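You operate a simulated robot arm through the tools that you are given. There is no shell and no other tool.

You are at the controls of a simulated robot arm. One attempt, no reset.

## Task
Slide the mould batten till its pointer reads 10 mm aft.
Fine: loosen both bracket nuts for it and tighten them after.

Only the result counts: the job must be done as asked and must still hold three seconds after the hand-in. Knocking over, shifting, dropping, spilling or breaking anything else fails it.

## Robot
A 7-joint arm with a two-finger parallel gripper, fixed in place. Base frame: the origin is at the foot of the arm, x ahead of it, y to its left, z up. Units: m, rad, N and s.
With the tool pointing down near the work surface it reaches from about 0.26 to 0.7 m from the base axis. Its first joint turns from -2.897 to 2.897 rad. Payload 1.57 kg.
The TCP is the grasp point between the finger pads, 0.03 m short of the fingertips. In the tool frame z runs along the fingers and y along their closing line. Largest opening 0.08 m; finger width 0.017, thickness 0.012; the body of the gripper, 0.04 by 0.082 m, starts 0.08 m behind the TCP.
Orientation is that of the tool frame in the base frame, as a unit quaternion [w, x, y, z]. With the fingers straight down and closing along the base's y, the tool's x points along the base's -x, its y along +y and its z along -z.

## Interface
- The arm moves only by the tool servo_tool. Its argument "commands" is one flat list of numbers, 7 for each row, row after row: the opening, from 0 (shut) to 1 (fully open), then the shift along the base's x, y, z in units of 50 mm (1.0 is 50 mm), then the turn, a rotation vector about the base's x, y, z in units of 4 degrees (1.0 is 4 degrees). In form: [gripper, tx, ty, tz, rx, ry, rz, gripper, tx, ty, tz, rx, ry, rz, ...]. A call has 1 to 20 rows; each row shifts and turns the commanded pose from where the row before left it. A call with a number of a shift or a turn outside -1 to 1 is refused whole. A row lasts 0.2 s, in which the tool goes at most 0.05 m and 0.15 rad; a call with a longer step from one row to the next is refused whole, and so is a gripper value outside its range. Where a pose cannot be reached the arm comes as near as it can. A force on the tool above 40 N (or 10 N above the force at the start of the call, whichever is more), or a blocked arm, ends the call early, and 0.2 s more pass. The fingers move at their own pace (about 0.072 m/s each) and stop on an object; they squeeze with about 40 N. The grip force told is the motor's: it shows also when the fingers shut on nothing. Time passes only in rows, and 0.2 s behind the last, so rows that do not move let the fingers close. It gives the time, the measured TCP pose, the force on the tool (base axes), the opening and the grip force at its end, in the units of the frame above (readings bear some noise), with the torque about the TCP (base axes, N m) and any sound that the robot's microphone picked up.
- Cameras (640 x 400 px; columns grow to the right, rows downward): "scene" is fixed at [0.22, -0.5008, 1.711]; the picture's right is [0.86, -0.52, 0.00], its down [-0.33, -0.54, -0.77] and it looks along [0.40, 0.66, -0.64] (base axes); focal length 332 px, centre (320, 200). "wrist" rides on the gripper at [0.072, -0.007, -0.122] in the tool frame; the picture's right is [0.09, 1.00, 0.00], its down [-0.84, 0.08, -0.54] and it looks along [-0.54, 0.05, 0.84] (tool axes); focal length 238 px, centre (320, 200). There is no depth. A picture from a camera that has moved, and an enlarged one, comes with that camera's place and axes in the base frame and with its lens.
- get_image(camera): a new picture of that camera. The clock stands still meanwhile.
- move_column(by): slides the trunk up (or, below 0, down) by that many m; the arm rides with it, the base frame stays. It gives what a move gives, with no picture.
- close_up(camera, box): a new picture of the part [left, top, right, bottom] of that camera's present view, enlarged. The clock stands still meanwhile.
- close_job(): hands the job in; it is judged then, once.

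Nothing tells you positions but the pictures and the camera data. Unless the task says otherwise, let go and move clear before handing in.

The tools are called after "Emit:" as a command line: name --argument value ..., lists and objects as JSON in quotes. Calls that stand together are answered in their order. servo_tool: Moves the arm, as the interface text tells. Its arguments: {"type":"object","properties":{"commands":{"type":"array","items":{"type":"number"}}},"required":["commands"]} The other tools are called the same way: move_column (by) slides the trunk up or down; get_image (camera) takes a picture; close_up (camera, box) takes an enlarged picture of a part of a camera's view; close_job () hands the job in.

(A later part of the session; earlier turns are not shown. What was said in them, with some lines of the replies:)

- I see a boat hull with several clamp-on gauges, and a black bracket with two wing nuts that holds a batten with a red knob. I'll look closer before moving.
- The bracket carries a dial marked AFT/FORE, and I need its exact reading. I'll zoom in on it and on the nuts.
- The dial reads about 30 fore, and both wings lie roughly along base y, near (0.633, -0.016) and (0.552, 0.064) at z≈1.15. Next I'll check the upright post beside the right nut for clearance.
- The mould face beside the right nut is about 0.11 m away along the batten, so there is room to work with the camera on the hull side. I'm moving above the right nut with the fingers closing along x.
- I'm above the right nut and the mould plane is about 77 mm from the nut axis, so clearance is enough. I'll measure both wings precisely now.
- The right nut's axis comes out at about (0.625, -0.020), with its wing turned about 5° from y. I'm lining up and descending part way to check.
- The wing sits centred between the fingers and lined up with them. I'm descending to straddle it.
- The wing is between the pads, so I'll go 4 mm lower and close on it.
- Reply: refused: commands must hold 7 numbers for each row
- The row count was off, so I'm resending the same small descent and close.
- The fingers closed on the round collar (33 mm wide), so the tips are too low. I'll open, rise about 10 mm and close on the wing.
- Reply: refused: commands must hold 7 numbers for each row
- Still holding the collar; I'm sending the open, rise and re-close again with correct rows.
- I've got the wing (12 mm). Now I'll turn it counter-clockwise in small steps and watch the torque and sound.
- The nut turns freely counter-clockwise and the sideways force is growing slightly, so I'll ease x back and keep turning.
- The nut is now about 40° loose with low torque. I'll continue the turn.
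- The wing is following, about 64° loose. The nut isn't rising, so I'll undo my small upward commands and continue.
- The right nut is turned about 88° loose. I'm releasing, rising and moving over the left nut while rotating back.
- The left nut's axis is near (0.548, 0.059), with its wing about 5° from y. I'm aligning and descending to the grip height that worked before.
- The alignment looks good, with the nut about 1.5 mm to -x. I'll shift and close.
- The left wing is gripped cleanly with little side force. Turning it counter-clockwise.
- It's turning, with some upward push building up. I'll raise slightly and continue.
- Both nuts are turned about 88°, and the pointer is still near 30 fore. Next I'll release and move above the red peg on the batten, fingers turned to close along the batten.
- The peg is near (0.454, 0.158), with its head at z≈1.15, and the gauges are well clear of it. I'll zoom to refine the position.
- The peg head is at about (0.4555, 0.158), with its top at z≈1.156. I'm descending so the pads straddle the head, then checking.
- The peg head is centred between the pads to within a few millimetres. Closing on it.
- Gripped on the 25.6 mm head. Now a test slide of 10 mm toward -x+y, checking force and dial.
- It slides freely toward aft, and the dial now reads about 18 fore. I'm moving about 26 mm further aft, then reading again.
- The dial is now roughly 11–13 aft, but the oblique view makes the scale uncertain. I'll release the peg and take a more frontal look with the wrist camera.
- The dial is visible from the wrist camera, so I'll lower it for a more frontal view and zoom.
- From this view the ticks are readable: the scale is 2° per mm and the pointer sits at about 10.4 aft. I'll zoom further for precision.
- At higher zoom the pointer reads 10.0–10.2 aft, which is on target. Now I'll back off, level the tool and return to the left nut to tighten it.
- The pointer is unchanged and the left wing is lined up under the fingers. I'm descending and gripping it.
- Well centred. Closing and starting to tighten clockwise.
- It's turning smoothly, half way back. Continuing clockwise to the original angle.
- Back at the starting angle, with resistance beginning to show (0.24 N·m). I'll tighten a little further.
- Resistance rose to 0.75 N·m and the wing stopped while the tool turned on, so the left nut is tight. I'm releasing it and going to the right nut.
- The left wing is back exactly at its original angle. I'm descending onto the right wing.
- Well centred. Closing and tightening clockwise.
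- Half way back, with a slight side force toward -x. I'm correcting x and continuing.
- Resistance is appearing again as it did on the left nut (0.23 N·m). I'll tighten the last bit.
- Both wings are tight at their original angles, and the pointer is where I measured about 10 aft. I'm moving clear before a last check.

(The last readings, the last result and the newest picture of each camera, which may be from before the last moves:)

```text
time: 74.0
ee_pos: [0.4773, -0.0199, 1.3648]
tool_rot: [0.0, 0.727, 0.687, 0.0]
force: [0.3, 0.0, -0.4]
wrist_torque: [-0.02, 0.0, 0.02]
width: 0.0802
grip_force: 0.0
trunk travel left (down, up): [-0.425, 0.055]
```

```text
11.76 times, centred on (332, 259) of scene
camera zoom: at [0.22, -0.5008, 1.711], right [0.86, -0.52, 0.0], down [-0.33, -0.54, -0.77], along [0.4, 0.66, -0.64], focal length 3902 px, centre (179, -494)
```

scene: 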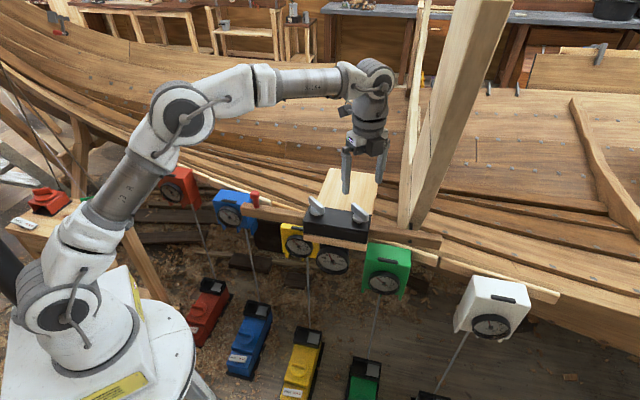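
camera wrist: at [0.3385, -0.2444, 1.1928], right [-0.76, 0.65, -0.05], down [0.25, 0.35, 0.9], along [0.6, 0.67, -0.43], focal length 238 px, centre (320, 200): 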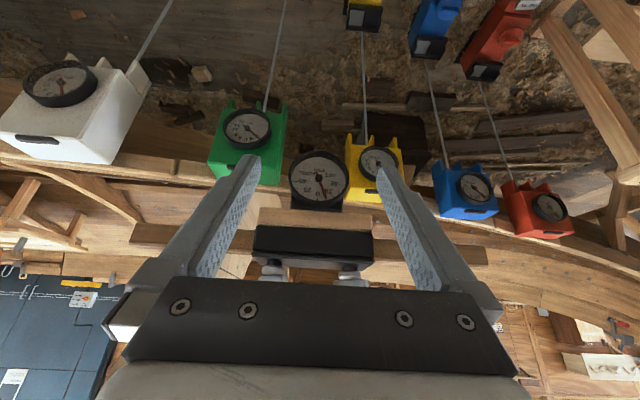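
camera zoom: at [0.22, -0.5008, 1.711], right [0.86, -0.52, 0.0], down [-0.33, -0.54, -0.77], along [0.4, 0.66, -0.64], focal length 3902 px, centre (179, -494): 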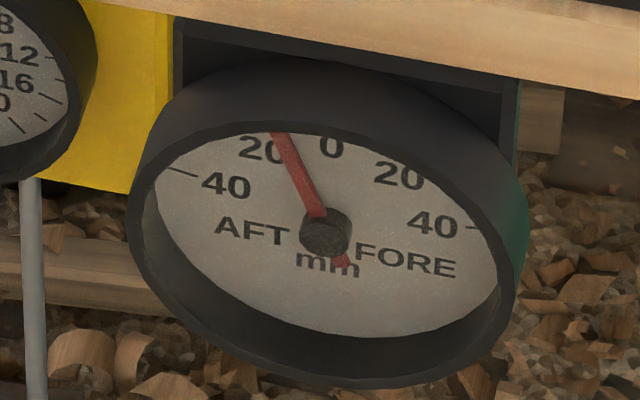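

The batten sits at about 10 mm aft, both nuts are tight, the other gauges look unchanged and the arm is clear. Handing in.

Emit:
close_job

```text
The job is handed in.
```

The mould batten's pointer now reads about 10 mm aft, and both bracket nuts are tight again. The job is handed in; I haven't seen the judging result.

- **Pointer:** it started near 30 mm fore. After the slide I read it from the front with the wrist camera, and it measured 10.0–10.2 mm aft. I made that reading before tightening. In the fixed camera's view the pointer did not move when the nuts were tightened or when the arm pulled back.
- **Nuts:** I turned each one about 88° to loosen it, then back until it stopped turning at about 0.75 N·m. Both wings are back at their original angles.
- **Surroundings:** I saw no change in the nearby gauges or the mould. The black pin at the fore end of the batten now sits closer to the mould, and I did not check that gap close up.

The arm had let go and was clear of the work before the hand-in.
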